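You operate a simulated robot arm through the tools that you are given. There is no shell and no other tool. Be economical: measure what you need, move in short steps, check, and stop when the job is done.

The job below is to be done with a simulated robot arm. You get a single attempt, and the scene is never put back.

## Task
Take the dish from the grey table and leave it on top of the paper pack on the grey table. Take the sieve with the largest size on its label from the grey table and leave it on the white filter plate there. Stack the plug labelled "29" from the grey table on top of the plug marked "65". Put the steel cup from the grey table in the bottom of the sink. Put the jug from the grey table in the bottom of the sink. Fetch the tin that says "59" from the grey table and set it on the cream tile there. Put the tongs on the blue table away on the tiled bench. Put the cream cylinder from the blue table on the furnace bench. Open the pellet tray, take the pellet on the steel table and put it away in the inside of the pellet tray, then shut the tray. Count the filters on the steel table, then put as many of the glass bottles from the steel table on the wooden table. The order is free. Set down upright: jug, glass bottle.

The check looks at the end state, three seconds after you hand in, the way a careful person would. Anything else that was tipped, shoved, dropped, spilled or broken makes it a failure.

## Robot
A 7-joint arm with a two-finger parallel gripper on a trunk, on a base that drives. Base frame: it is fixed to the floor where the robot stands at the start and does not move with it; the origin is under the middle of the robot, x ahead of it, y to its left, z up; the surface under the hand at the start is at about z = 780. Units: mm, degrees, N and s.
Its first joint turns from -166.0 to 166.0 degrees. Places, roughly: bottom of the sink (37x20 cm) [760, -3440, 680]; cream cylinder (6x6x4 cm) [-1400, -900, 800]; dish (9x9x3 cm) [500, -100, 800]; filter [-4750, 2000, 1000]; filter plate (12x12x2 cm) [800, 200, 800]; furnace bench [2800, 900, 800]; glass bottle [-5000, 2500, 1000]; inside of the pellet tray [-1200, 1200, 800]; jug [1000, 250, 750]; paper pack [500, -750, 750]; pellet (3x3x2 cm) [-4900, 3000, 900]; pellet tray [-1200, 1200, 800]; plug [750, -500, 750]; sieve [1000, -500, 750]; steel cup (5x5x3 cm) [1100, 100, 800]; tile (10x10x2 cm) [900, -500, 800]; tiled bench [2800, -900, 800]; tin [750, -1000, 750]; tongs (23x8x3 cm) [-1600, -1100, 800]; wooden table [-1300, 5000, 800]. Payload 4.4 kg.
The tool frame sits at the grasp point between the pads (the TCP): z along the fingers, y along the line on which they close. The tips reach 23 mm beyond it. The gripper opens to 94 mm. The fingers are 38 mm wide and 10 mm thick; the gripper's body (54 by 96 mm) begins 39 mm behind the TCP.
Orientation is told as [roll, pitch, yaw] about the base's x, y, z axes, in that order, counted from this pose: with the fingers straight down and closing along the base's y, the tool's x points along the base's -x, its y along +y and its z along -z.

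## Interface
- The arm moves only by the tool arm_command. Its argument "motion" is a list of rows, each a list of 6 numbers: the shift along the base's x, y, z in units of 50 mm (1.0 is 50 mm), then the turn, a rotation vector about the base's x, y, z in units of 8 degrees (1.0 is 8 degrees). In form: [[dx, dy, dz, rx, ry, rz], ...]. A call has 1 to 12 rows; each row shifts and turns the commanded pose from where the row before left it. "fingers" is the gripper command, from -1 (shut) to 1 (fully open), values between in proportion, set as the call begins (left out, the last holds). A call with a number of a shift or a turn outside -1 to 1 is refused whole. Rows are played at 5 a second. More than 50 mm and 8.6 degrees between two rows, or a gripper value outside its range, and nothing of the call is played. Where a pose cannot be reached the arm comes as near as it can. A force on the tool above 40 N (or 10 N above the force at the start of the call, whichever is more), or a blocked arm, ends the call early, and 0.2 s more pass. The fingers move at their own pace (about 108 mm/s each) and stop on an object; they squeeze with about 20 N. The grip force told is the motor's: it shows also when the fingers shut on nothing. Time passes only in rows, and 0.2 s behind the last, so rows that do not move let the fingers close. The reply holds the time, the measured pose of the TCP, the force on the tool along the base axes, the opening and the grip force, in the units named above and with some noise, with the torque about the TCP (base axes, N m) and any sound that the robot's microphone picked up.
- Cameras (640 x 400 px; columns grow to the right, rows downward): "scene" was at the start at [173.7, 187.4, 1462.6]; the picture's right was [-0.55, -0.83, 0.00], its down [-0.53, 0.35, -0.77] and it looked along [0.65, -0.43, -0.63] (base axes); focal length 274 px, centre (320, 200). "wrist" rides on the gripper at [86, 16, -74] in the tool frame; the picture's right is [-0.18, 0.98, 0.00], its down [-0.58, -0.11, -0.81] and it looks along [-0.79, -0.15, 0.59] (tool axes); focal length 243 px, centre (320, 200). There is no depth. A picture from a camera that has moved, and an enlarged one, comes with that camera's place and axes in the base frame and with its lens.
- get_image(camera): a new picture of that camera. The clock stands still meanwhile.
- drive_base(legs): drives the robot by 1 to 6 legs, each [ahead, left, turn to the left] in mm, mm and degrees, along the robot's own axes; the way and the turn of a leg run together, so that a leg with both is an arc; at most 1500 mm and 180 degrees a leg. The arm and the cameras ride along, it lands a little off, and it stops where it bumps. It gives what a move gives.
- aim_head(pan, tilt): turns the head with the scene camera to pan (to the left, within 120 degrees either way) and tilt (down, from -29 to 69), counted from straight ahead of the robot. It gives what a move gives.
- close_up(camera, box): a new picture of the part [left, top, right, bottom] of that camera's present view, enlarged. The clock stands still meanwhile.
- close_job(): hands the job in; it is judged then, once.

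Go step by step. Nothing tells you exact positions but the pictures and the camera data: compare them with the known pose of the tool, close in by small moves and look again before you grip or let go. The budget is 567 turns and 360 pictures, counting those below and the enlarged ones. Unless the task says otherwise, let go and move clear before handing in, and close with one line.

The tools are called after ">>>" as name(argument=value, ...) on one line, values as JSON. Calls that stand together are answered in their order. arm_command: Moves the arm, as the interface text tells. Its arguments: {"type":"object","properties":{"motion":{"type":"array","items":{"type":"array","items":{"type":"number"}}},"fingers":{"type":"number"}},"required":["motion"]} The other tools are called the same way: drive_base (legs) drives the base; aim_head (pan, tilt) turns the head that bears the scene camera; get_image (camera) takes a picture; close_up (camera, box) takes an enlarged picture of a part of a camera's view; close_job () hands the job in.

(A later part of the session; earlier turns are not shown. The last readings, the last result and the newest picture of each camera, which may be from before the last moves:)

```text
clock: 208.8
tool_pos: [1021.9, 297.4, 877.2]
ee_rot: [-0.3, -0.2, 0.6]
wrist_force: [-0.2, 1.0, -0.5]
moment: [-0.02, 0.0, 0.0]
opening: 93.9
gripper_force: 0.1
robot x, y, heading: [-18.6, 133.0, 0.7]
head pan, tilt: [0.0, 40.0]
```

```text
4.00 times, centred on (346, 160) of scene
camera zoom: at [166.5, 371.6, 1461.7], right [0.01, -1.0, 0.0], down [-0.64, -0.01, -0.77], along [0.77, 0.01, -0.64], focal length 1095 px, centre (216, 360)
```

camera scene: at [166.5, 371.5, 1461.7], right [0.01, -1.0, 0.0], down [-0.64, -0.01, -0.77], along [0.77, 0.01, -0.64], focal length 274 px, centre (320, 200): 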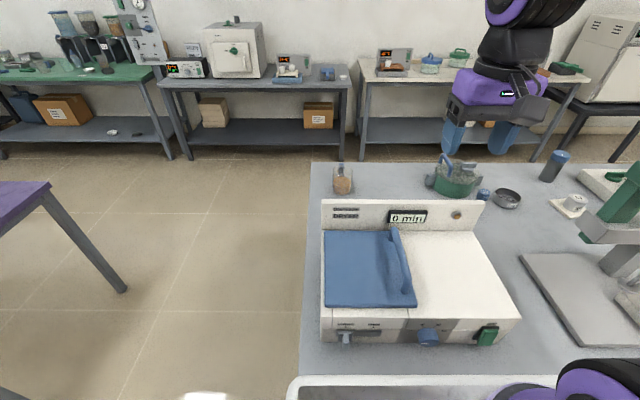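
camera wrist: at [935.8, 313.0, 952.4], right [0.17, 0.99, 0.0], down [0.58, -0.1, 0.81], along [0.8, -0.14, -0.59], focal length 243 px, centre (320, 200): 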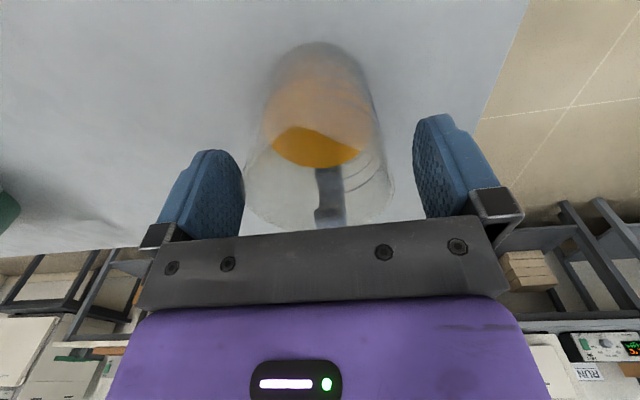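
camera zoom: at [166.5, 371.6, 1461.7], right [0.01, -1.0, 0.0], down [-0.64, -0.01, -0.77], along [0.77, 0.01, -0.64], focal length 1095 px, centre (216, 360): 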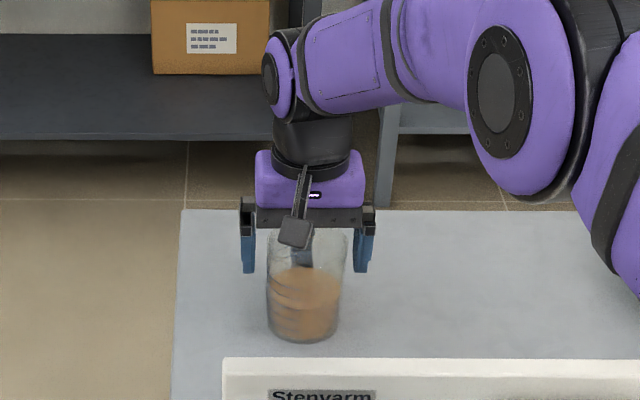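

Centred with clearance. Lower 18 mm and grip.

>>> arm_command(motion=[[0, 0, -0.2, 0, 0, 0], [0, 0, -0.16, 0, 0, 0], [0, 0, 0, 0, 0, 0]])

>>> arm_command(motion=[[0, 0, 0, 0, 0, 0], [0, 0, 0, 0, 0, 0], [0, 0, 0, 0, 0, 0], [0, 0, 0, 0, 0, 0]], fingers=-1)

>>> get_image(camera="wrist")

```text
clock: 209.6
tool_pos: [1022.7, 296.6, 859.7]
ee_rot: [-0.1, -0.2, 0.7]
wrist_force: [0.0, -1.1, -0.4]
moment: [0.0, -0.01, 0.01]
opening: 94.0
gripper_force: 0.2
robot x, y, heading: [-19.5, 135.8, 0.7]
head pan, tilt: [0.0, 40.0]
```

```text
clock: 210.6
tool_pos: [1022.7, 296.8, 860.7]
ee_rot: [-0.1, -0.2, 0.7]
wrist_force: [0.6, -0.8, -0.1]
moment: [0.01, -0.06, -0.03]
opening: 76.3
gripper_force: 20.3
robot x, y, heading: [-18.2, 134.3, 0.4]
head pan, tilt: [0.0, 40.0]
```

```text
260 pictures are left
camera wrist: at [936.2, 313.0, 934.8], right [0.17, 0.99, 0.0], down [0.58, -0.1, 0.81], along [0.8, -0.14, -0.59], focal length 243 px, centre (320, 200)
```

wrist: 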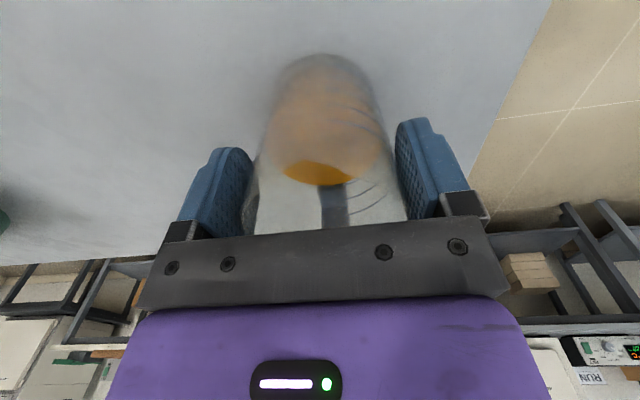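

Gripped at 76 mm. Lift slowly.

>>> arm_command(motion=[[0, 0, 0.08, 0, 0, 0], [0, 0, 0.1, 0, 0, 0], [0, 0, 0.15, 0, 0, 0], [0, 0, 0.2, 0, 0, 0], [0, 0, 0.2, 0, 0, 0], [0, 0, 0.2, 0, 0, 0]])

>>> get_image(camera="wrist")

```text
clock: 212.0
tool_pos: [1023.7, 297.7, 907.4]
ee_rot: [-0.2, -0.2, 0.7]
wrist_force: [0.1, 0.2, -1.6]
moment: [0.01, 0.07, 0.03]
opening: 76.5
gripper_force: 19.9
robot x, y, heading: [-21.8, 135.4, 0.3]
head pan, tilt: [0.0, 40.0]
```

```text
259 pictures are left
camera wrist: at [936.5, 313.0, 981.3], right [0.17, 0.99, 0.0], down [0.58, -0.1, 0.81], along [0.8, -0.14, -0.59], focal length 243 px, centre (320, 200)
```

wrist: 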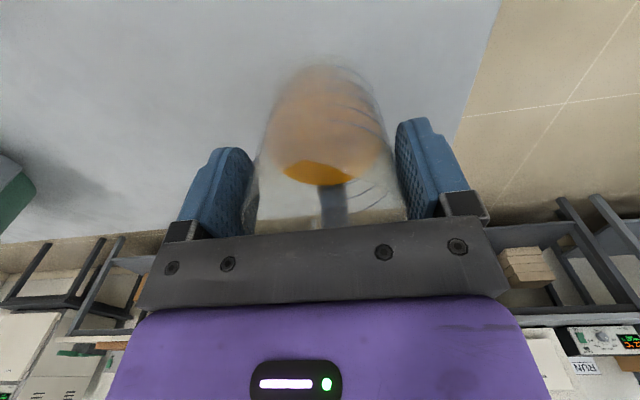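

Held. Raise and retract smoothly.

>>> arm_command(motion=[[0, 0, 0.3, 0, 0, 0], [0, 0, 0.5, 0, 0, 0], [0, 0, 0.6, 0, 0, 0], [0, 0, 0.6, 0, 0, 0], [0, 0, 0.6, 0, 0, 0], [-0.2, -0.05, 0.6, 0, 0, 0], [-0.4, -0.1, 0.6, 0, 0, 0], [-0.5, -0.1, 0.6, 0, 0, 0], [-0.5, -0.1, 0.6, 0, 0, 0], [-0.5, -0.2, 0.6, 0, 0, 0], [-0.5, -0.2, 0.6, 0, 0, 0], [-0.5, -0.2, 0.6, 0, 0, 0]])

>>> arm_command(motion=[[-0.5, -0.2, 0.4, 0, 0, 0], [-0.6, -0.2, 0.2, 0, 0, 0], [-0.6, -0.2, 0.1, 0, 0, 0], [-0.6, -0.2, 0, 0, 0, 0], [-0.6, -0.2, 0, 0, 0, 0], [-0.6, -0.2, 0, 0, 0, 0], [-0.6, -0.2, 0, 0, 0, 0], [-0.6, -0.2, 0, 0, 0, 0], [-0.5, -0.1, 0, 0, 0, 0], [-0.4, 0, 0, 0, 0, 0], [-0.2, 0, 0, 0, 0, 0], [0, 0, 0, 0, 0, 0]])

>>> get_image(camera="wrist")

```text
clock: 214.6
tool_pos: [868.1, 250.8, 1247.5]
ee_rot: [-0.2, -0.1, 0.7]
wrist_force: [1.6, 0.3, -3.9]
moment: [-0.01, 0.08, 0.01]
opening: 76.1
gripper_force: 20.0
robot x, y, heading: [-19.1, 135.2, 0.5]
head pan, tilt: [0.0, 40.0]
```

```text
clock: 217.2
tool_pos: [577.2, 163.2, 1281.1]
ee_rot: [-0.2, -0.3, 0.7]
wrist_force: [0.6, 0.1, -1.5]
moment: [0.0, 0.06, -0.01]
opening: 76.4
gripper_force: 19.8
robot x, y, heading: [-18.3, 137.5, 0.5]
head pan, tilt: [0.0, 40.0]
```

```text
258 pictures are left
camera wrist: at [491.4, 180.2, 1356.4], right [0.17, 0.99, 0.0], down [0.58, -0.1, 0.81], along [0.8, -0.14, -0.59], focal length 243 px, centre (320, 200)
```

wrist: 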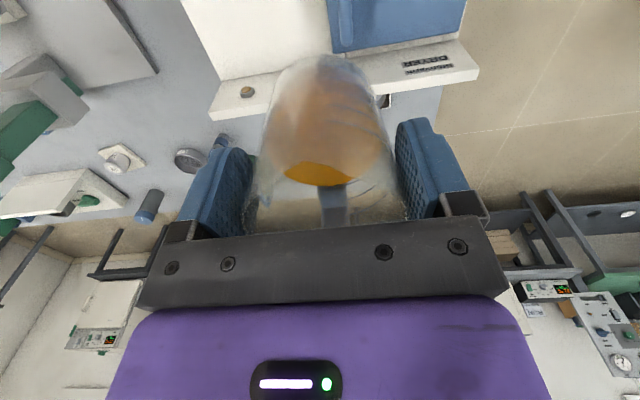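

Drive to the sink with the jug.

>>> drive_base(legs=[[-230, 0, -0.5], [0, -1350, 0], [0, -1350, 0], [0, 0, -90], [0, 960, 0]])

>>> aim_head(pan=-15, tilt=45)

>>> get_image(camera="scene")

>>> get_image(camera="wrist")

```text
clock: 240.1
tool_pos: [695.5, -3179.7, 1283.2]
ee_rot: [-0.2, -0.3, -91.0]
wrist_force: [0.0, 0.3, -1.9]
moment: [0.07, -0.01, 0.02]
opening: 76.2
gripper_force: 20.1
robot x, y, heading: [685.1, -2586.6, -91.3]
head pan, tilt: [0.0, 40.0]
```

```text
clock: 240.8
tool_pos: [695.0, -3179.5, 1282.5]
ee_rot: [-0.2, -0.1, -91.0]
wrist_force: [-0.2, -0.2, -1.5]
moment: [0.05, 0.02, 0.04]
opening: 76.2
gripper_force: 19.9
robot x, y, heading: [684.0, -2582.6, -91.2]
head pan, tilt: [-15.0, 45.0]
```

```text
257 pictures are left
camera scene: at [897.2, -2766.1, 1454.5], right [-0.96, 0.28, 0.0], down [0.2, 0.68, -0.71], along [-0.2, -0.68, -0.71], focal length 274 px, centre (320, 200)
```

scene: 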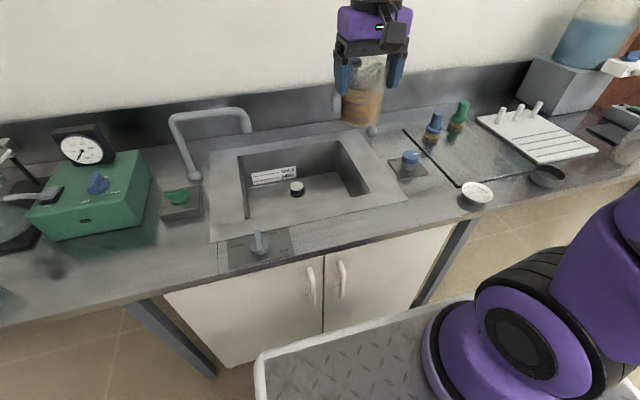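

```text
256 pictures are left
camera wrist: at [713.5, -3092.9, 1356.5], right [0.98, -0.2, 0.0], down [-0.12, -0.58, 0.81], along [-0.16, -0.79, -0.59], focal length 243 px, centre (320, 200)
```

wrist: 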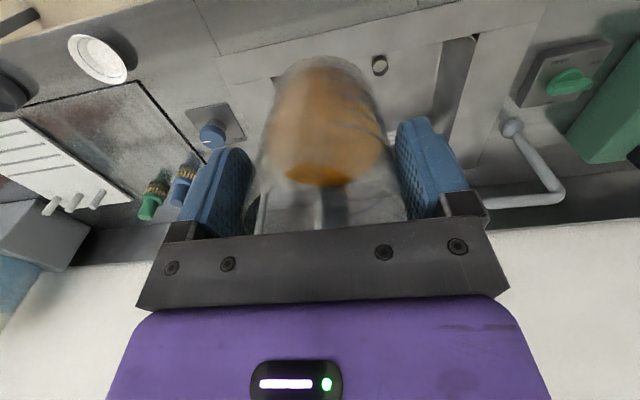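

Jug is held well. I'll place it at about (685,−3440) with yaw −45° to keep camera, handle, cup and drain apart.

>>> arm_command(motion=[[0, -0.2, 0, 0, 0, 0.5], [0, -0.4, 0, 0, 0, 0.7], [0, -0.5, 0, 0, 0, 0.8], [0, -0.6, 0, 0, 0, 0.8], [0, -0.6, 0, 0, 0, 0.8], [0, -0.6, 0, 0, 0, 0.8], [-0.05, -0.6, 0, 0, 0, 0.7], [-0.05, -0.6, 0, 0, 0, 0.6], [-0.05, -0.5, 0, 0, 0, 0.05], [-0.05, -0.4, 0, 0, 0, 0], [0, -0.2, 0, 0, 0, 0], [0, 0, 0, 0, 0, 0]])

>>> get_image(camera="wrist")

>>> get_image(camera="scene")

```text
clock: 243.4
tool_pos: [687.2, -3439.9, 1282.0]
ee_rot: [-0.2, -0.1, -45.0]
wrist_force: [0.5, -0.1, -1.9]
moment: [0.03, 0.05, 0.0]
opening: 76.4
gripper_force: 20.1
robot x, y, heading: [683.9, -2583.4, -91.3]
head pan, tilt: [-15.0, 45.0]
```

```text
255 pictures are left
camera wrist: at [636.1, -3366.6, 1356.6], right [0.83, 0.56, 0.0], down [0.33, -0.48, 0.81], along [0.46, -0.67, -0.59], focal length 243 px, centre (320, 200)
```

wrist: 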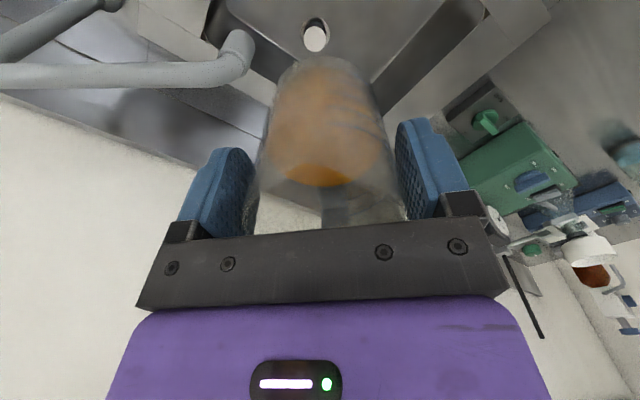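

```text
254 pictures are left
camera scene: at [897.2, -2766.1, 1454.5], right [-0.96, 0.28, 0.0], down [0.2, 0.68, -0.71], along [-0.2, -0.68, -0.71], focal length 274 px, centre (320, 200)
```

scene: 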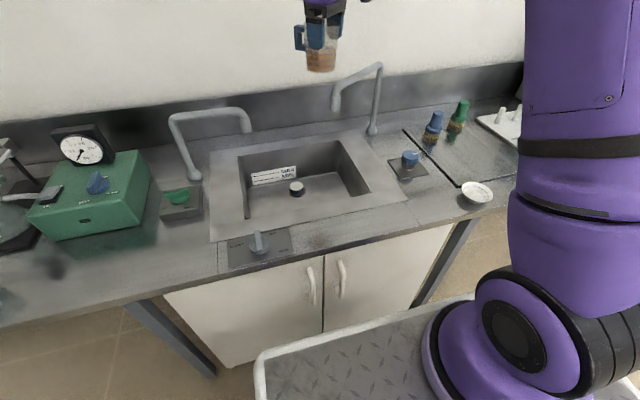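

Right spout tip is at about (630,−3501,1070); shift to (705,−3425) for clearance and descend in stages.

>>> arm_command(motion=[[0.2, 0.15, -0.2, 0, 0, 0], [0.16, 0.15, -0.4, 0, 0, 0], [0, 0, -0.6, 0, 0, 0], [0, 0, -0.7, 0, 0, 0], [0, 0, -0.7, 0, 0, 0], [0, 0, -0.7, 0, 0, 0], [0, 0, -0.6, 0, 0, 0], [0, 0, -0.4, 0, 0, 0]])

>>> get_image(camera="wrist")

>>> get_image(camera="scene")

```text
clock: 245.2
tool_pos: [704.6, -3425.6, 1066.5]
ee_rot: [-0.2, -0.1, -44.9]
wrist_force: [-0.4, 0.9, -0.9]
moment: [-0.02, 0.03, 0.01]
opening: 76.2
gripper_force: 20.3
robot x, y, heading: [685.9, -2578.3, -91.1]
head pan, tilt: [-15.0, 45.0]
```

```text
253 pictures are left
camera wrist: at [654.2, -3351.0, 1141.3], right [0.83, 0.56, 0.0], down [0.33, -0.48, 0.81], along [0.46, -0.67, -0.59], focal length 243 px, centre (320, 200)
```

wrist: 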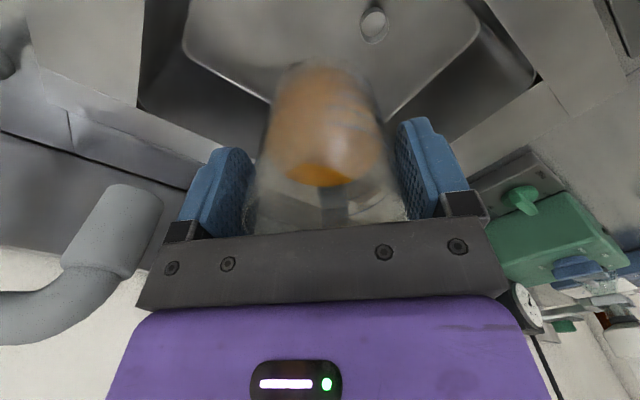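

```text
252 pictures are left
camera scene: at [897.2, -2765.8, 1454.5], right [-0.96, 0.28, 0.0], down [0.2, 0.68, -0.71], along [-0.2, -0.68, -0.71], focal length 274 px, centre (320, 200)
```

scene: 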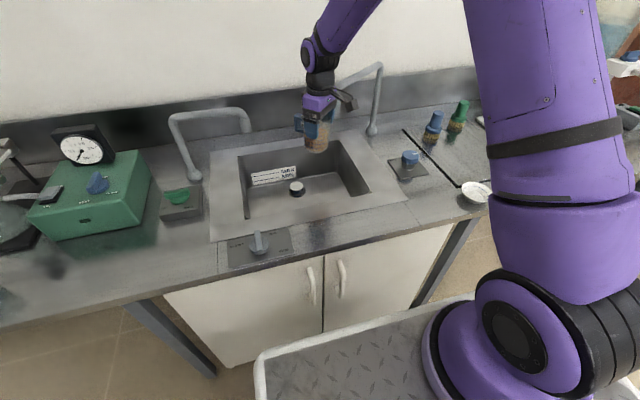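

Clear of the spout. Continue down.

>>> arm_command(motion=[[0, 0, -0.3, 0, 0, 0], [0, 0, -0.6, 0, 0, 0], [0, 0, -0.7, 0, 0, 0], [0, 0, -0.7, 0, 0, 0], [0, 0, -0.7, 0, 0, 0], [0, 0, -0.7, 0, 0, 0], [0, 0, -0.6, 0, 0, 0], [0, 0, -0.4, 0, 0, 0], [0, 0, -0.3, 0, 0, 0]])

>>> get_image(camera="wrist")

>>> get_image(camera="scene")

```text
clock: 247.2
tool_pos: [703.8, -3426.6, 817.4]
ee_rot: [-0.2, -0.2, -45.2]
wrist_force: [0.0, 0.2, -1.2]
moment: [0.0, 0.07, -0.01]
opening: 76.4
gripper_force: 19.6
robot x, y, heading: [686.4, -2582.9, -91.0]
head pan, tilt: [-15.0, 45.0]
```

```text
251 pictures are left
camera wrist: at [654.6, -3351.9, 890.9], right [0.83, 0.56, 0.0], down [0.33, -0.48, 0.81], along [0.45, -0.67, -0.59], focal length 243 px, centre (320, 200)
```

wrist: 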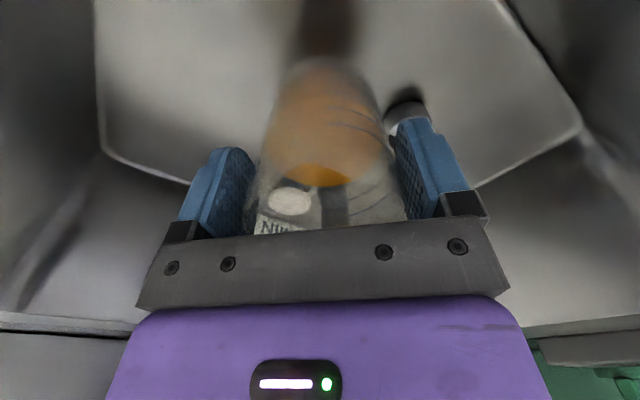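

```text
250 pictures are left
camera scene: at [897.2, -2765.9, 1454.5], right [-0.96, 0.28, 0.0], down [0.2, 0.68, -0.71], along [-0.2, -0.68, -0.71], focal length 274 px, centre (320, 200)
```

scene: 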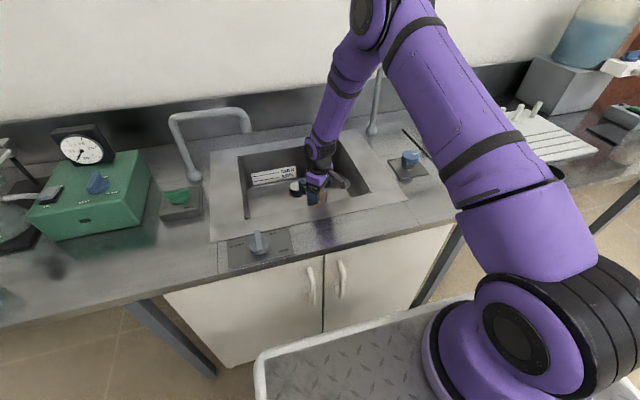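

>>> arm_command(motion=[[0, 0, -0.3, 0, 0, 0], [0, 0, -0.25, 0, 0, 0], [0, 0, -0.12, 0, 0, 0], [0, 0, -0.06, 0, 0, 0], [0, 0, -0.06, 0, 0, 0], [0, 0, -0.06, 0, 0, 0], [0, 0, -0.06, 0, 0, 0], [0, 0, -0.05, 0, 0, 0], [0, 0, -0.05, 0, 0, 0]])

>>> get_image(camera="wrist")

```text
clock: 249.0
tool_pos: [703.8, -3427.5, 773.5]
ee_rot: [-0.5, -0.4, -45.1]
wrist_force: [0.1, 0.1, 0.6]
moment: [0.26, 0.15, 0.03]
opening: 76.2
gripper_force: 20.0
robot x, y, heading: [682.5, -2583.9, -91.4]
head pan, tilt: [-15.0, 45.0]
stopped in row 8: the force on the tool passed its limit at 45 N (the readings are from after the stop); the commanded pose is now the measured one
```

```text
249 pictures are left
camera wrist: at [653.7, -3353.5, 847.5], right [0.82, 0.57, -0.01], down [0.33, -0.48, 0.81], along [0.46, -0.67, -0.59], focal length 243 px, centre (320, 200)
```

wrist: 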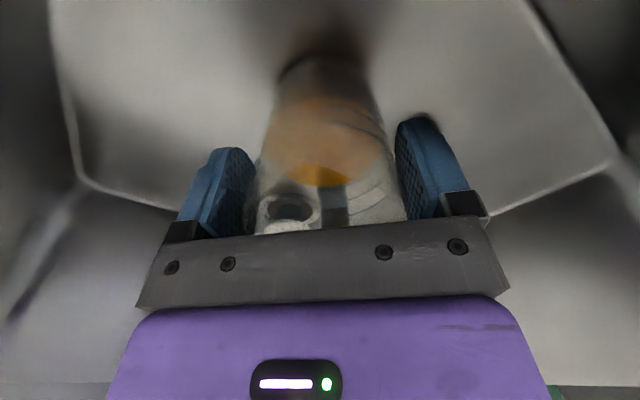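

>>> arm_command(motion=[[0, 0, -0.03, 0, 0, 0], [0, 0, 0, 0, 0, 0]])

```text
clock: 249.6
tool_pos: [702.6, -3426.9, 772.9]
ee_rot: [-0.5, -0.4, -45.1]
wrist_force: [-1.5, -6.1, 23.9]
moment: [3.16, 1.35, 0.45]
opening: 76.3
gripper_force: 20.3
robot x, y, heading: [684.5, -2585.1, -91.3]
head pan, tilt: [-15.0, 45.0]
```

The torque shows contact about 140 mm off the hand: the camera box touches the sink's front rim, not the jug on the bottom. Raise, shift back 27 mm, and lower again.

>>> arm_command(motion=[[0, 0, 0.2, 0.06, 0.05, 0], [0, 0, 0.3, 0, 0, 0], [0, -0.3, 0, 0, 0, 0], [0, -0.26, 0, 0, 0, 0], [0, 0, 0, 0, 0, 0]])

>>> get_image(camera="wrist")

>>> close_up(camera="scene", box=[230, 60, 410, 240])

```text
clock: 250.8
tool_pos: [703.7, -3455.0, 797.1]
ee_rot: [-0.3, 0.3, -45.0]
wrist_force: [-0.8, 0.8, -1.3]
moment: [-0.01, 0.06, -0.01]
opening: 76.3
gripper_force: 19.7
robot x, y, heading: [684.7, -2581.0, -91.1]
head pan, tilt: [-15.0, 45.0]
```

```text
248 pictures are left
camera wrist: at [654.9, -3381.7, 871.4], right [0.82, 0.57, -0.01], down [0.34, -0.49, 0.8], along [0.45, -0.67, -0.59], focal length 243 px, centre (320, 200)
```

wrist: 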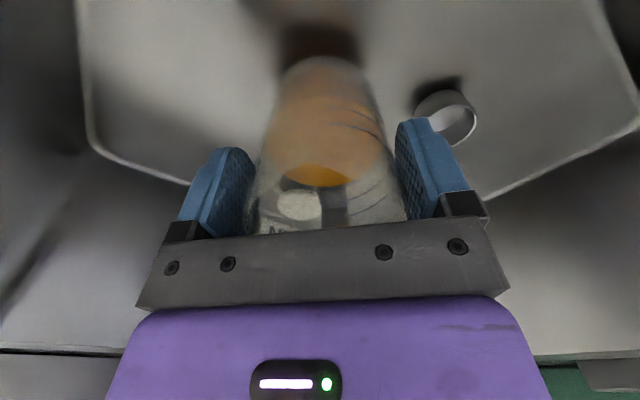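

```text
2.22 times, centred on (320, 150) of scene
camera zoom: at [897.2, -2766.1, 1454.4], right [-0.96, 0.28, 0.0], down [0.2, 0.68, -0.71], along [-0.2, -0.68, -0.71], focal length 608 px, centre (320, 311)
```

zoom: 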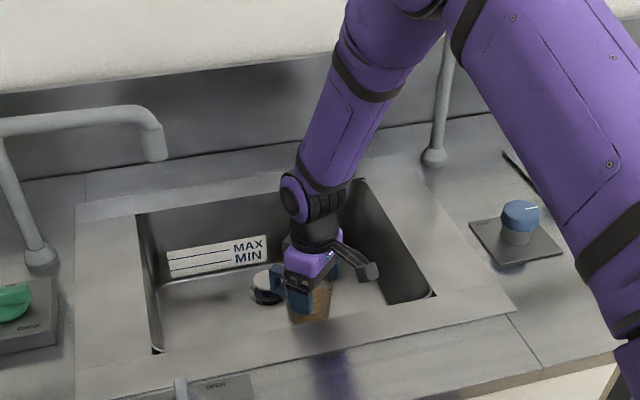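

Good clearance now; cup visible upright. Lower to contact, watching torque.

>>> arm_command(motion=[[0, 0, -0.2, 0, 0, 0], [0, 0, -0.14, 0, 0, 0], [0, 0, -0.06, 0, 0, 0], [0, 0, -0.06, 0, 0, 0], [0, 0, -0.05, 0, 0, 0], [0, 0, 0, 0, 0, 0]])

```text
clock: 252.2
tool_pos: [703.9, -3456.1, 772.0]
ee_rot: [-0.3, 0.3, -44.9]
wrist_force: [0.0, -0.5, -1.8]
moment: [0.06, 0.04, 0.0]
opening: 76.0
gripper_force: 20.3
robot x, y, heading: [688.7, -2581.8, -91.1]
head pan, tilt: [-15.0, 45.0]
```

>>> arm_command(motion=[[0, 0, -0.04, 0, 0, 0], [0, 0, -0.04, 0, 0, 0], [0, 0, -0.03, 0, 0, 0], [0, 0, 0, 0, 0, 0]])

```text
clock: 253.2
tool_pos: [702.9, -3455.5, 767.2]
ee_rot: [-0.5, 0.2, -44.9]
wrist_force: [-5.0, 0.8, 15.7]
moment: [-0.13, -0.18, -0.02]
opening: 76.4
gripper_force: 19.7
robot x, y, heading: [682.0, -2584.6, -91.2]
head pan, tilt: [-15.0, 45.0]
```

Real contact with the basin bottom (small torque). Release and rise straight.

>>> arm_command(motion=[[0, 0, 0.01, 0, 0, 0], [0, 0, 0, 0, 0, 0], [0, 0, 0, 0, 0, 0]], fingers=1)

>>> arm_command(motion=[[0, 0, 0.2, 0, 0, 0], [0, 0, 0.3, 0, 0, 0], [0, 0, 0.5, 0, 0, 0], [0, 0, 0.8, 0, 0, 0], [0, 0, 1, 0, 0, 0]])

>>> get_image(camera="wrist")

```text
clock: 254.0
tool_pos: [702.7, -3455.0, 767.1]
ee_rot: [-0.3, 0.3, -44.9]
wrist_force: [-1.3, -1.0, -0.4]
moment: [0.02, 0.02, 0.01]
opening: 94.2
gripper_force: 0.0
robot x, y, heading: [684.3, -2583.9, -91.1]
head pan, tilt: [-15.0, 45.0]
```

```text
clock: 255.2
tool_pos: [702.6, -3454.2, 906.0]
ee_rot: [-0.3, 0.3, -44.8]
wrist_force: [-0.2, -0.1, -0.4]
moment: [0.05, -0.01, 0.0]
opening: 94.0
gripper_force: 0.1
robot x, y, heading: [684.3, -2583.2, -91.2]
head pan, tilt: [-15.0, 45.0]
```

```text
246 pictures are left
camera wrist: at [653.8, -3381.6, 980.2], right [0.82, 0.57, -0.01], down [0.34, -0.49, 0.8], along [0.45, -0.66, -0.6], focal length 243 px, centre (320, 200)
```

wrist: 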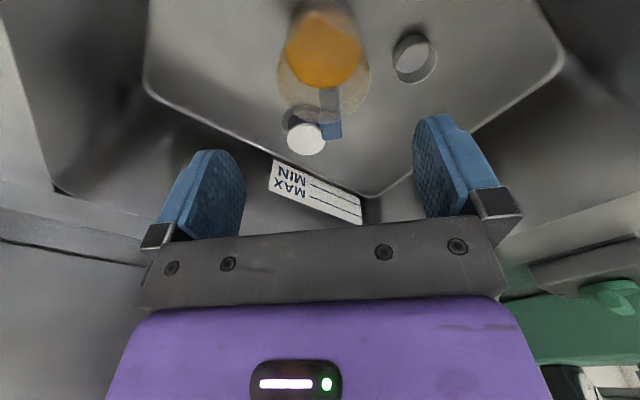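

Jug stands upright next to the cup. Shift away from the spout, rise and retract.

>>> arm_command(motion=[[0.2, 0.6, 0.3, 0, 0, 0], [0.2, 0.6, 0.5, 0, 0, 0], [0, 0, 1, 0, 0, 0], [0, 0, 1, 0, 0, 0], [0, 0, 1, 0, 0, 0], [0, 0, 1, 0, 0, 0], [0, 0, 1, 0, 0, 0], [0, 0, 1, 0, 0, 0], [0, 0, 0.6, 0, 0, 0]], fingers=0)

>>> arm_command(motion=[[0, 0.9, 0, 0, 0, -1], [0, 0.9, 0, 0, 0, -1], [0, 0.9, 0, 0, 0, -1], [0, 0.9, 0, 0, 0, -1], [0, 0.9, 0, 0, 0, -1], [0, 0.9, 0, 0, 0, -0.6]])

>>> get_image(camera="scene")

```text
clock: 257.2
tool_pos: [724.1, -3395.6, 1276.3]
ee_rot: [-0.3, 0.4, -45.0]
wrist_force: [-0.5, -0.3, -1.8]
moment: [-0.01, 0.02, 0.03]
opening: 46.9
gripper_force: 0.0
robot x, y, heading: [686.7, -2584.9, -90.9]
head pan, tilt: [-15.0, 45.0]
```

```text
clock: 258.6
tool_pos: [723.6, -3124.9, 1276.4]
ee_rot: [-0.2, 0.3, -90.0]
wrist_force: [-0.3, -0.4, -0.5]
moment: [0.06, 0.01, 0.02]
opening: 47.0
gripper_force: 0.0
robot x, y, heading: [686.3, -2580.7, -91.5]
head pan, tilt: [-15.0, 45.0]
```

```text
245 pictures are left
camera scene: at [897.2, -2766.9, 1454.4], right [-0.96, 0.28, 0.0], down [0.2, 0.68, -0.71], along [-0.2, -0.68, -0.71], focal length 274 px, centre (320, 200)
```

scene: 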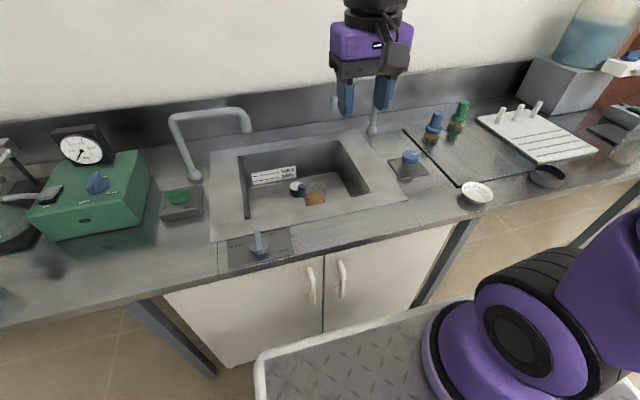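

Both are in the sink. Next the blue table: drive there, facing −x.

>>> drive_base(legs=[[0, -1110, 0], [0, 0, -89], [0, -1500, 0]])

>>> aim_head(pan=0, tilt=40)

>>> get_image(camera="scene")

>>> get_image(camera="wrist")

```text
clock: 275.0
tool_pos: [-959.7, -1108.1, 1275.9]
ee_rot: [-0.3, 0.3, -178.1]
wrist_force: [-0.8, -0.7, 0.0]
moment: [0.0, 0.0, -0.01]
opening: 46.8
gripper_force: 0.0
robot x, y, heading: [-417.8, -1053.6, -179.3]
head pan, tilt: [-15.0, 45.0]
```

```text
clock: 275.8
tool_pos: [-959.9, -1107.4, 1276.6]
ee_rot: [-0.2, 0.2, -178.1]
wrist_force: [-0.1, -0.6, 0.5]
moment: [0.0, 0.0, 0.01]
opening: 47.0
gripper_force: 0.2
robot x, y, heading: [-421.3, -1051.3, -179.5]
head pan, tilt: [0.0, 40.0]
```

```text
244 pictures are left
camera scene: at [-600.8, -1289.6, 1461.7], right [-0.01, 1.0, 0.0], down [0.64, 0.01, -0.77], along [-0.77, -0.01, -0.64], focal length 274 px, centre (320, 200)
```

scene: 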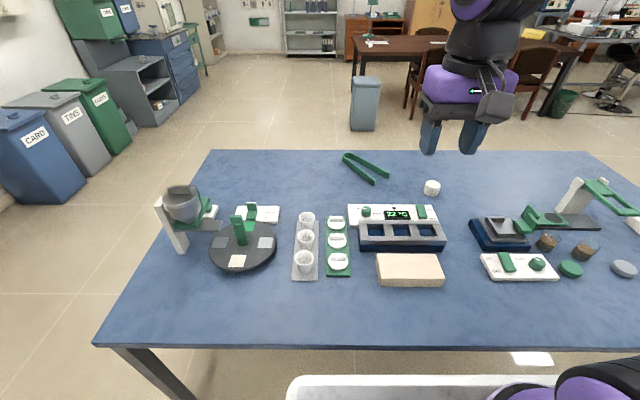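

```text
243 pictures are left
camera wrist: at [-873.8, -1120.5, 1351.5], right [-0.15, -0.99, -0.01], down [-0.59, 0.09, 0.8], along [-0.79, 0.13, -0.59], focal length 243 px, centre (320, 200)
```

wrist: 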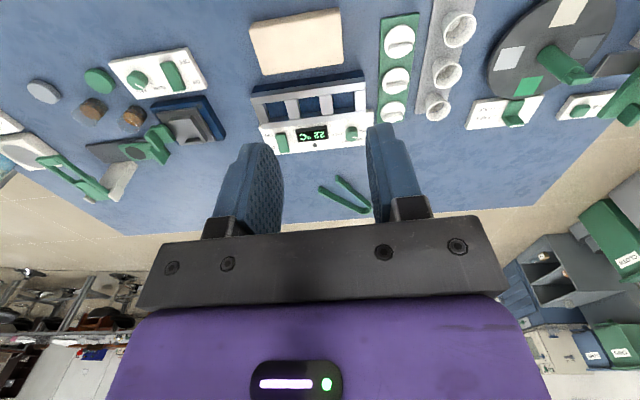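

Green tongs near (−1642,−1093), cream cylinder near (−1476,−854). Zoom.

>>> close_up(camera="scene", box=[330, 140, 458, 210])

```text
5.00 times, centred on (394, 175) of scene
camera zoom: at [-600.8, -1289.6, 1461.7], right [-0.01, 1.0, 0.0], down [0.64, 0.01, -0.77], along [-0.77, -0.01, -0.64], focal length 1369 px, centre (-50, 325)
```

zoom: 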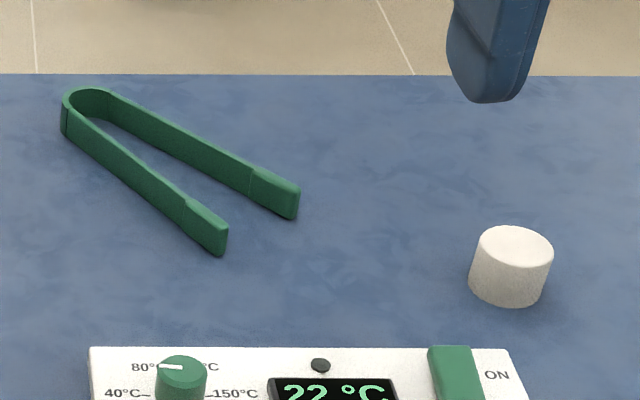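

I drive ahead 95 mm, then go for the cream cylinder.

>>> drive_base(legs=[[95, 0, 0]])

>>> arm_command(motion=[[-0.8, 0.5, 0, 0, 0, 0], [-0.8, 0.5, 0, 0, 0, 0], [-0.8, 0.5, 0, 0, 0, 0], [-0.8, 0.5, 0, 0, 0, 0], [-0.8, 0.5, 0, 0, 0, 0], [-0.8, 0.5, 0, 0, 0, 0], [-0.8, 0.5, 0, 0, 0, 0], [-0.8, 0.5, 0, 0, 0, 0], [-0.8, 0.5, -0.3, 0, 0, 0], [-0.4, 0.4, -0.8, 0, 0, 0], [0, 0, -1, 0, 0, 0]], fingers=1)

>>> get_image(camera="wrist")

```text
clock: 276.9
tool_pos: [-1055.1, -1108.7, 1277.0]
ee_rot: [-0.3, 0.3, -178.0]
wrist_force: [0.0, 0.6, 0.3]
moment: [0.01, 0.01, 0.01]
opening: 47.1
gripper_force: 0.1
robot x, y, heading: [-513.7, -1050.9, -179.6]
head pan, tilt: [0.0, 40.0]
```

```text
clock: 279.3
tool_pos: [-1435.8, -862.1, 1172.3]
ee_rot: [-0.3, 0.2, -178.1]
wrist_force: [0.6, 0.0, 0.6]
moment: [0.01, 0.06, 0.01]
opening: 93.9
gripper_force: 0.0
robot x, y, heading: [-518.7, -1049.1, -179.4]
head pan, tilt: [0.0, 40.0]
```

```text
241 pictures are left
camera wrist: at [-1348.7, -875.2, 1247.0], right [-0.15, -0.99, -0.01], down [-0.59, 0.09, 0.8], along [-0.79, 0.13, -0.59], focal length 243 px, centre (320, 200)
```

wrist: 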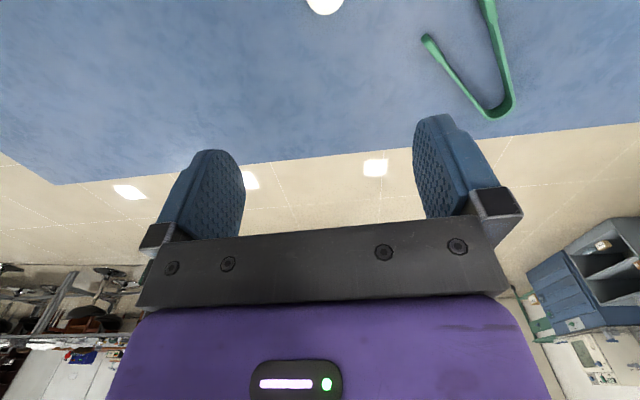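

Cylinder about (−1457,−861). Descend.

>>> arm_command(motion=[[-0.4, 0, -0.9, 0, 0, 0], [0, 0, -1, 0, 0, 0], [0, 0, -1, 0, 0, 0], [0, 0, -1, 0, 0, 0], [0, 0, -0.6, 0, 0, 0]])

>>> get_image(camera="wrist")

```text
clock: 280.5
tool_pos: [-1455.1, -862.9, 946.9]
ee_rot: [-0.3, 0.2, -178.0]
wrist_force: [1.5, 0.5, -0.1]
moment: [0.01, -0.02, 0.02]
opening: 93.9
gripper_force: 0.0
robot x, y, heading: [-514.6, -1050.5, -179.4]
head pan, tilt: [0.0, 40.0]
```

```text
240 pictures are left
camera wrist: at [-1367.2, -876.7, 1021.2], right [-0.15, -0.99, -0.01], down [-0.59, 0.08, 0.8], along [-0.79, 0.13, -0.59], focal length 243 px, centre (320, 200)
```

wrist: 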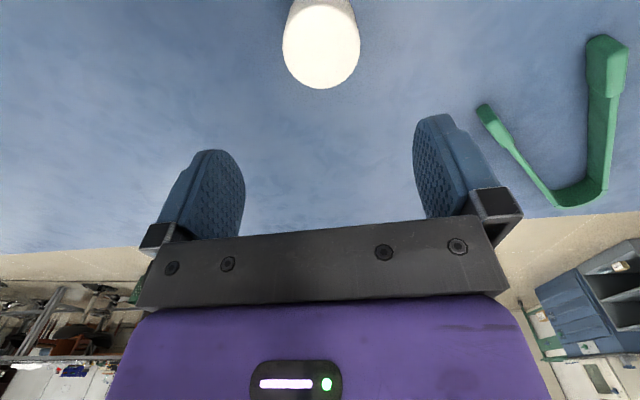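

>>> arm_command(motion=[[0.2, 0, -0.9, 0, 0, 0], [0, 0, -0.9, 0, 0, 0], [0, 0, -0.6, 0, 0, 0], [0, 0, -0.36, 0, 0, 0], [0, 0, 0, 0, 0, 0]])

>>> get_image(camera="wrist")

```text
clock: 281.4
tool_pos: [-1445.9, -863.1, 823.8]
ee_rot: [-0.4, 0.1, -178.0]
wrist_force: [24.6, -1.4, 32.2]
moment: [-1.68, -0.04, 1.41]
opening: 94.1
gripper_force: 0.0
robot x, y, heading: [-518.6, -1054.8, -179.6]
head pan, tilt: [0.0, 40.0]
stopped in row 4: the force on the tool passed its limit at 75 N (the readings are from after the stop); the commanded pose is now the measured one
```

```text
239 pictures are left
camera wrist: at [-1358.3, -875.7, 897.8], right [-0.15, -0.99, -0.01], down [-0.59, 0.08, 0.81], along [-0.8, 0.12, -0.59], focal length 243 px, centre (320, 200)
```

wrist: 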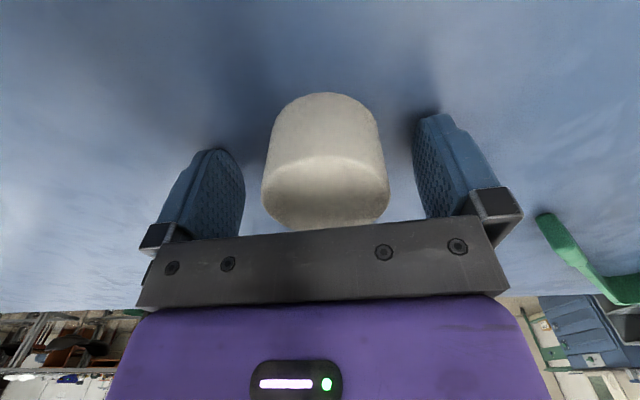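

The blue table is higher (about 800); the tips touched it. Raise 5 mm, then close.

>>> arm_command(motion=[[0.06, 0, 0.12, 0, 0, 0], [0, 0, 0, 0, 0, 0]])

>>> arm_command(motion=[[0, 0, 0, 0, 0, 0], [0, 0, 0, 0, 0, 0], [0, 0, 0, 0, 0, 0], [0, 0, 0, 0, 0, 0]], fingers=-1)

>>> arm_command(motion=[[0, 0, 0.1, 0, 0, 0], [0, 0, 0.1, 0, 0, 0], [0, 0, 0.2, 0, 0, 0], [0, 0, 0.3, 0, 0, 0], [0, 0, 0.4, 0, 0, 0]])

>>> get_image(camera="wrist")

```text
clock: 282.1
tool_pos: [-1444.2, -862.3, 826.1]
ee_rot: [-0.3, 0.1, -178.1]
wrist_force: [0.3, 0.1, 0.2]
moment: [0.01, -0.01, 0.01]
opening: 94.1
gripper_force: 0.0
robot x, y, heading: [-509.6, -1055.0, -179.5]
head pan, tilt: [0.0, 40.0]
```

```text
clock: 283.1
tool_pos: [-1444.6, -862.5, 826.9]
ee_rot: [-0.2, 0.1, -178.1]
wrist_force: [-1.1, 0.9, 1.0]
moment: [-0.08, 0.01, -0.01]
opening: 52.8
gripper_force: 19.8
robot x, y, heading: [-516.2, -1053.0, -179.3]
head pan, tilt: [0.0, 40.0]
```

```text
clock: 284.2
tool_pos: [-1445.1, -862.9, 882.2]
ee_rot: [-0.3, 0.1, -178.1]
wrist_force: [-0.3, -0.8, -1.5]
moment: [0.0, 0.01, 0.0]
opening: 52.9
gripper_force: 19.9
robot x, y, heading: [-513.9, -1056.4, -179.2]
head pan, tilt: [0.0, 40.0]
```

```text
238 pictures are left
camera wrist: at [-1357.6, -875.4, 956.4], right [-0.15, -0.99, -0.01], down [-0.59, 0.09, 0.81], along [-0.8, 0.12, -0.59], focal length 243 px, centre (320, 200)
```

wrist: 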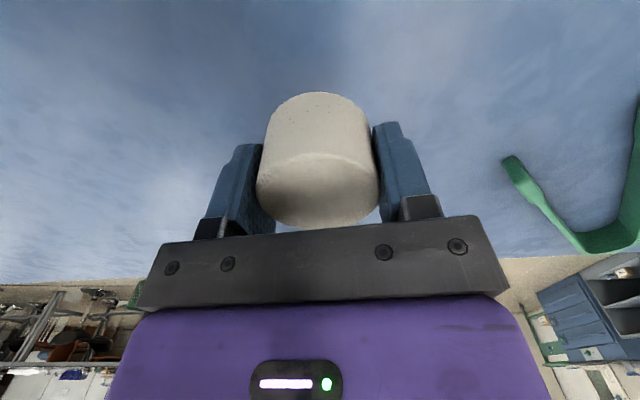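

Cylinder held. Raise, retract, back off, turn round and drive to the furnace bench side.

>>> arm_command(motion=[[0, 0, 0.8, 0, 0, 0], [0, 0, 1, 0, 0, 0], [0, 0, 1, 0, 0, 0], [0, 0, 1, 0, 0, 0], [0, 0, 1, 0, 0, 0], [0, 0, 1, 0, 0, 0], [0, 0, 1, 0, 0, 0], [0, 0, 1, 0, 0, 0]])

>>> arm_command(motion=[[0.9, -0.3, 0, 0, 0, 0], [0.9, -0.4, 0, 0, 0, 0], [0.9, -0.4, 0, 0, 0, 0], [0.9, -0.4, 0, 0, 0, 0], [0.9, -0.4, 0, 0, 0, 0], [0.9, -0.4, 0, 0, 0, 0], [0.9, -0.4, 0, 0, 0, 0], [0.9, -0.4, 0, 0, 0, 0]])

>>> drive_base(legs=[[-250, 0, 0], [0, 0, 179], [0, 1000, 0], [0, 1000, 0]])

>>> aim_head(pan=0, tilt=25)

>>> get_image(camera="scene")

```text
clock: 286.1
tool_pos: [-1444.3, -862.4, 1270.4]
ee_rot: [-0.3, 0.2, -178.1]
wrist_force: [-0.4, 0.0, -0.6]
moment: [-0.01, -0.03, -0.02]
opening: 52.7
gripper_force: 20.0
robot x, y, heading: [-512.3, -1053.0, -179.5]
head pan, tilt: [0.0, 40.0]
```

```text
clock: 287.9
tool_pos: [-1083.6, -1016.7, 1270.1]
ee_rot: [-0.3, 0.1, -178.0]
wrist_force: [-0.7, -0.3, -1.2]
moment: [-0.01, -0.04, 0.0]
opening: 52.7
gripper_force: 20.6
robot x, y, heading: [-513.9, -1049.4, -179.4]
head pan, tilt: [0.0, 40.0]
```

```text
clock: 306.5
tool_pos: [366.4, 885.9, 1272.4]
ee_rot: [-0.4, 0.1, -0.5]
wrist_force: [0.5, 0.8, -0.5]
moment: [0.02, 0.02, 0.01]
opening: 52.9
gripper_force: 20.5
robot x, y, heading: [-199.9, 941.4, -1.5]
head pan, tilt: [0.0, 40.0]
```

```text
clock: 307.2
tool_pos: [366.4, 887.5, 1271.3]
ee_rot: [-0.2, 0.1, -0.4]
wrist_force: [0.2, -0.5, 0.2]
moment: [0.03, -0.05, 0.04]
opening: 53.0
gripper_force: 20.5
robot x, y, heading: [-198.0, 946.7, -1.7]
head pan, tilt: [0.0, 25.0]
```

```text
237 pictures are left
camera scene: at [1.7, 1174.3, 1485.0], right [-0.03, -1.0, 0.0], down [-0.42, 0.01, -0.91], along [0.91, -0.03, -0.42], focal length 274 px, centre (320, 200)
```

scene: 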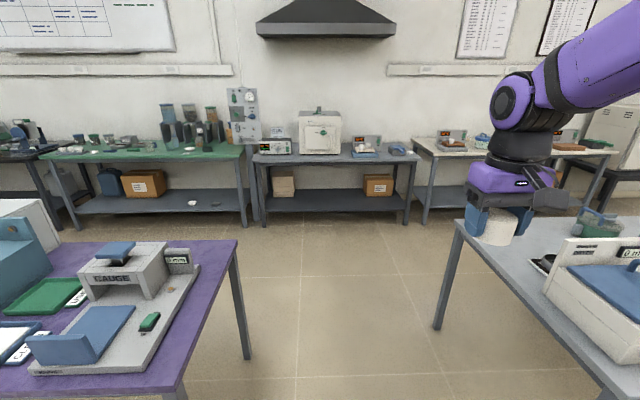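

Furnace bench straight ahead. Drive up to it.

>>> drive_base(legs=[[0, 0, 1.6], [1300, 0, 0], [650, 0, 0]])

>>> aim_head(pan=0, tilt=40)

>>> get_image(camera="scene")

>>> get_image(camera="wrist")

```text
clock: 317.4
tool_pos: [2322.4, 904.0, 1270.1]
ee_rot: [-0.3, 0.1, 1.5]
wrist_force: [-0.3, -0.5, -0.5]
moment: [-0.02, 0.01, 0.02]
opening: 52.7
gripper_force: 19.7
robot x, y, heading: [1753.7, 941.7, 0.2]
head pan, tilt: [0.0, 25.0]
```

```text
clock: 318.1
tool_pos: [2320.7, 904.4, 1270.5]
ee_rot: [-0.3, 0.1, 1.5]
wrist_force: [0.6, 0.9, -0.4]
moment: [0.02, 0.04, 0.0]
opening: 52.9
gripper_force: 20.8
robot x, y, heading: [1750.6, 943.3, 0.4]
head pan, tilt: [0.0, 40.0]
```

```text
236 pictures are left
camera scene: at [1939.4, 1179.8, 1461.8], right [0.0, -1.0, 0.0], down [-0.64, 0.0, -0.77], along [0.77, 0.0, -0.64], focal length 274 px, centre (320, 200)
```

scene: 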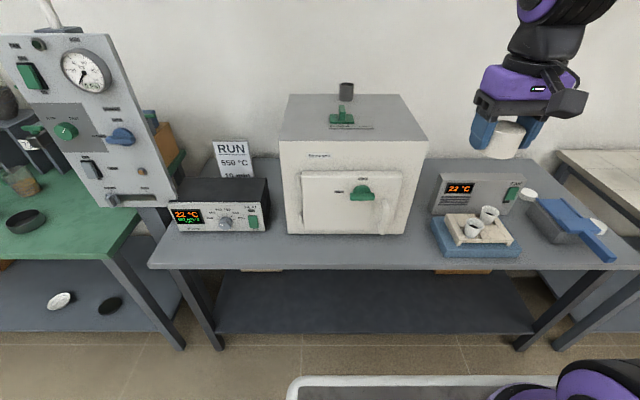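

```text
235 pictures are left
camera wrist: at [2234.7, 919.6, 1345.2], right [0.16, 0.99, -0.01], down [0.59, -0.09, 0.81], along [0.8, -0.13, -0.59], focal length 243 px, centre (320, 200)
```

wrist: 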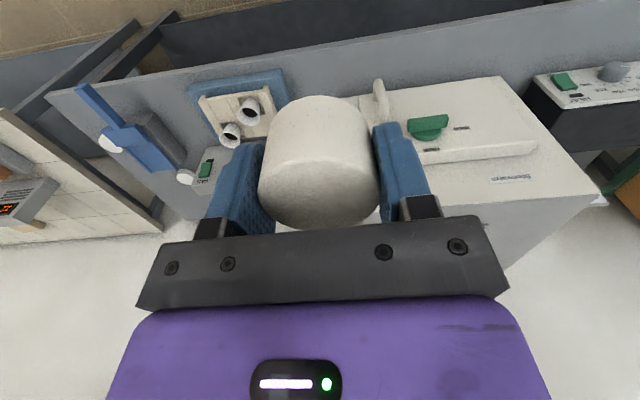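

Bench front edge is at x≈2440; a free strip lies in front of the furnace's right corner. I back up 150 mm for reach and hover near (2480,895).

>>> drive_base(legs=[[-150, 0, 0]])

>>> arm_command(motion=[[0.9, 0, 0, 0, 0, 0], [0.9, 0, 0, 0, 0, 0], [0.9, 0, 0, 0, 0, 0], [0.9, 0, 0, 0, 0, 0], [0.9, 0, -0.4, 0, 0, 0], [0.9, 0, -0.4, 0, 0, 0], [0, 0, -1, 0, 0, 0]])

>>> get_image(camera="scene")

>>> get_image(camera="wrist")

```text
clock: 319.5
tool_pos: [2171.7, 904.4, 1272.3]
ee_rot: [-0.4, 0.1, 1.5]
wrist_force: [0.4, 0.5, 0.2]
moment: [0.0, 0.01, 0.03]
opening: 53.1
gripper_force: 20.2
robot x, y, heading: [1601.6, 943.5, 0.1]
head pan, tilt: [0.0, 40.0]
```

```text
clock: 321.1
tool_pos: [2441.5, 904.2, 1182.0]
ee_rot: [-0.2, 0.0, 1.4]
wrist_force: [-1.2, -0.3, 0.7]
moment: [-0.01, -0.03, 0.01]
opening: 53.1
gripper_force: 20.2
robot x, y, heading: [1605.2, 945.3, -0.0]
head pan, tilt: [0.0, 40.0]
```

```text
234 pictures are left
camera scene: at [1789.3, 1179.4, 1461.8], right [0.0, -1.0, 0.0], down [-0.64, 0.0, -0.77], along [0.77, 0.0, -0.64], focal length 274 px, centre (320, 200)
```

scene: 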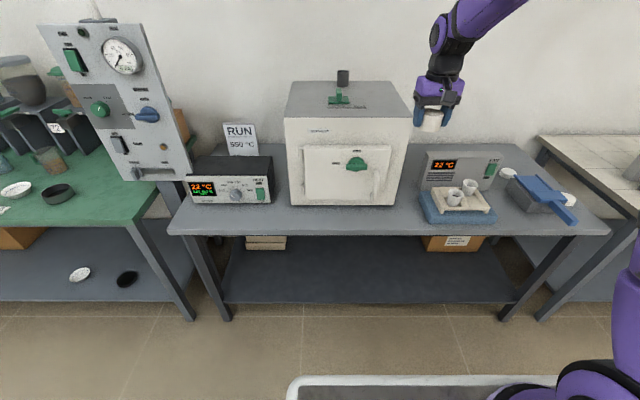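

```text
233 pictures are left
camera wrist: at [2354.5, 919.3, 1255.7], right [0.16, 0.99, -0.01], down [0.58, -0.09, 0.81], along [0.8, -0.13, -0.59], focal length 243 px, centre (320, 200)
```

wrist: 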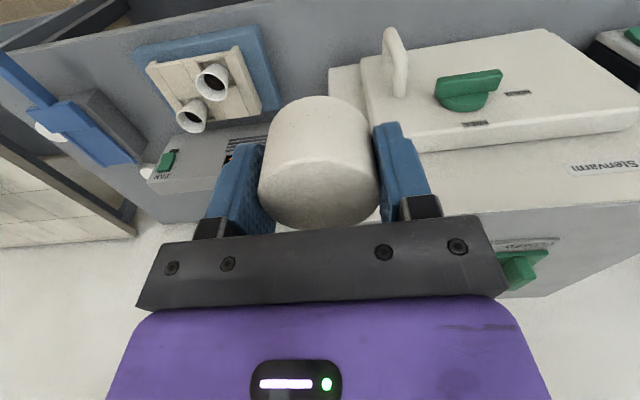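

Bench z≈778; furnace front corner at (2581,900), hotplate from y<790. Place at (2505,872).

>>> arm_command(motion=[[0.64, -0.3, 0, 0, 0, 0], [0.64, -0.34, 0, 0, 0, 0], [0, 0, -1, 0, 0, 0], [0, 0, -1, 0, 0, 0], [0, 0, -1, 0, 0, 0], [0, 0, -1, 0, 0, 0], [0, 0, -1, 0, 0, 0], [0, 0, -1, 0, 0, 0]])

>>> get_image(camera="wrist")

>>> close_up(camera="scene", box=[350, 60, 510, 250])

```text
clock: 322.9
tool_pos: [2505.8, 873.1, 880.1]
ee_rot: [-0.3, 0.0, 1.5]
wrist_force: [-0.1, -0.1, 0.5]
moment: [0.01, -0.03, 0.0]
opening: 52.7
gripper_force: 19.5
robot x, y, heading: [1603.0, 946.2, -0.0]
head pan, tilt: [0.0, 40.0]
```

```text
232 pictures are left
camera wrist: at [2418.6, 887.5, 954.8], right [0.16, 0.99, -0.01], down [0.58, -0.09, 0.81], along [0.8, -0.13, -0.59], focal length 243 px, centre (320, 200)
```

wrist: 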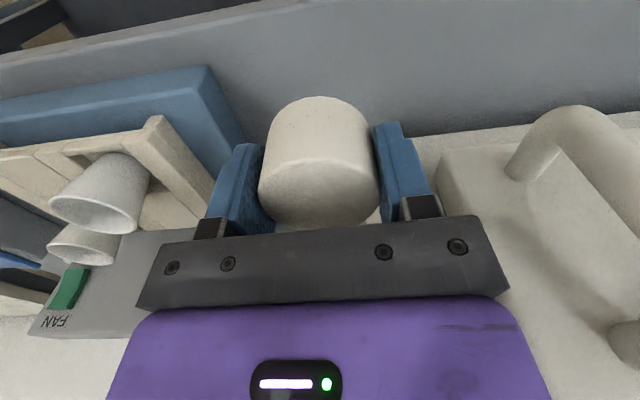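

```text
2.11 times, centred on (430, 155) of scene
camera zoom: at [1789.4, 1179.4, 1461.8], right [0.0, -1.0, 0.0], down [-0.64, 0.0, -0.77], along [0.77, 0.0, -0.64], focal length 576 px, centre (88, 295)
```

zoom: 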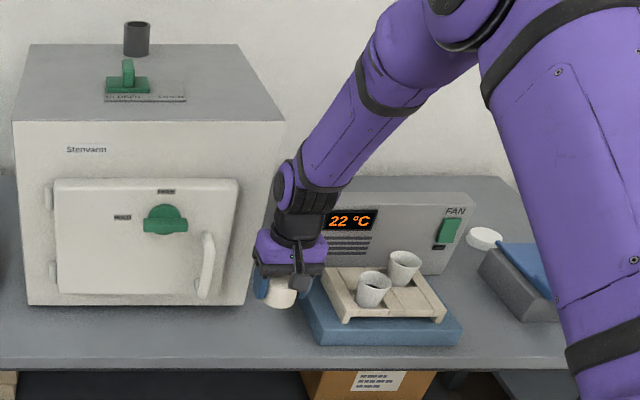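

Front edge is about x=2466, so shift 17 mm further in and 6 mm right, then lower to contact.

>>> arm_command(motion=[[0.34, -0.12, 0, 0, 0, 0], [0, 0, -0.7, 0, 0, 0], [0, 0, -0.4, 0, 0, 0], [0, 0, -0.1, 0, 0, 0], [0, 0, -0.06, 0, 0, 0], [0, 0, -0.06, 0, 0, 0], [0, 0, -0.06, 0, 0, 0], [0, 0, -0.06, 0, 0, 0]])

>>> get_image(camera="wrist")

```text
clock: 324.7
tool_pos: [2522.8, 865.6, 808.2]
ee_rot: [-0.4, 0.0, 1.6]
wrist_force: [-0.1, 0.0, -0.1]
moment: [0.01, 0.02, -0.04]
opening: 53.1
gripper_force: 19.5
robot x, y, heading: [1601.7, 941.8, 0.2]
head pan, tilt: [0.0, 40.0]
```

```text
230 pictures are left
camera wrist: at [2435.8, 881.0, 883.2], right [0.16, 0.99, -0.01], down [0.59, -0.09, 0.81], along [0.8, -0.13, -0.59], focal length 243 px, centre (320, 200)
```

wrist: 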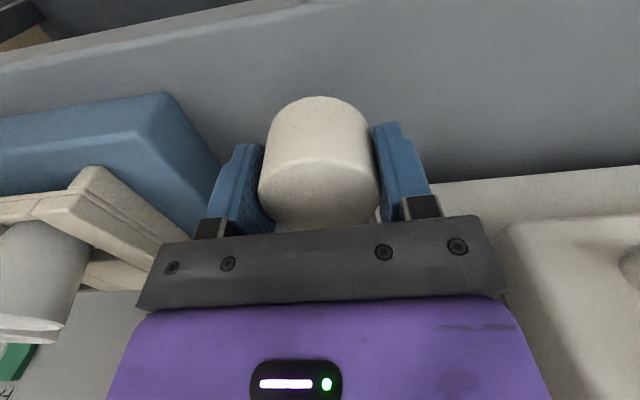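

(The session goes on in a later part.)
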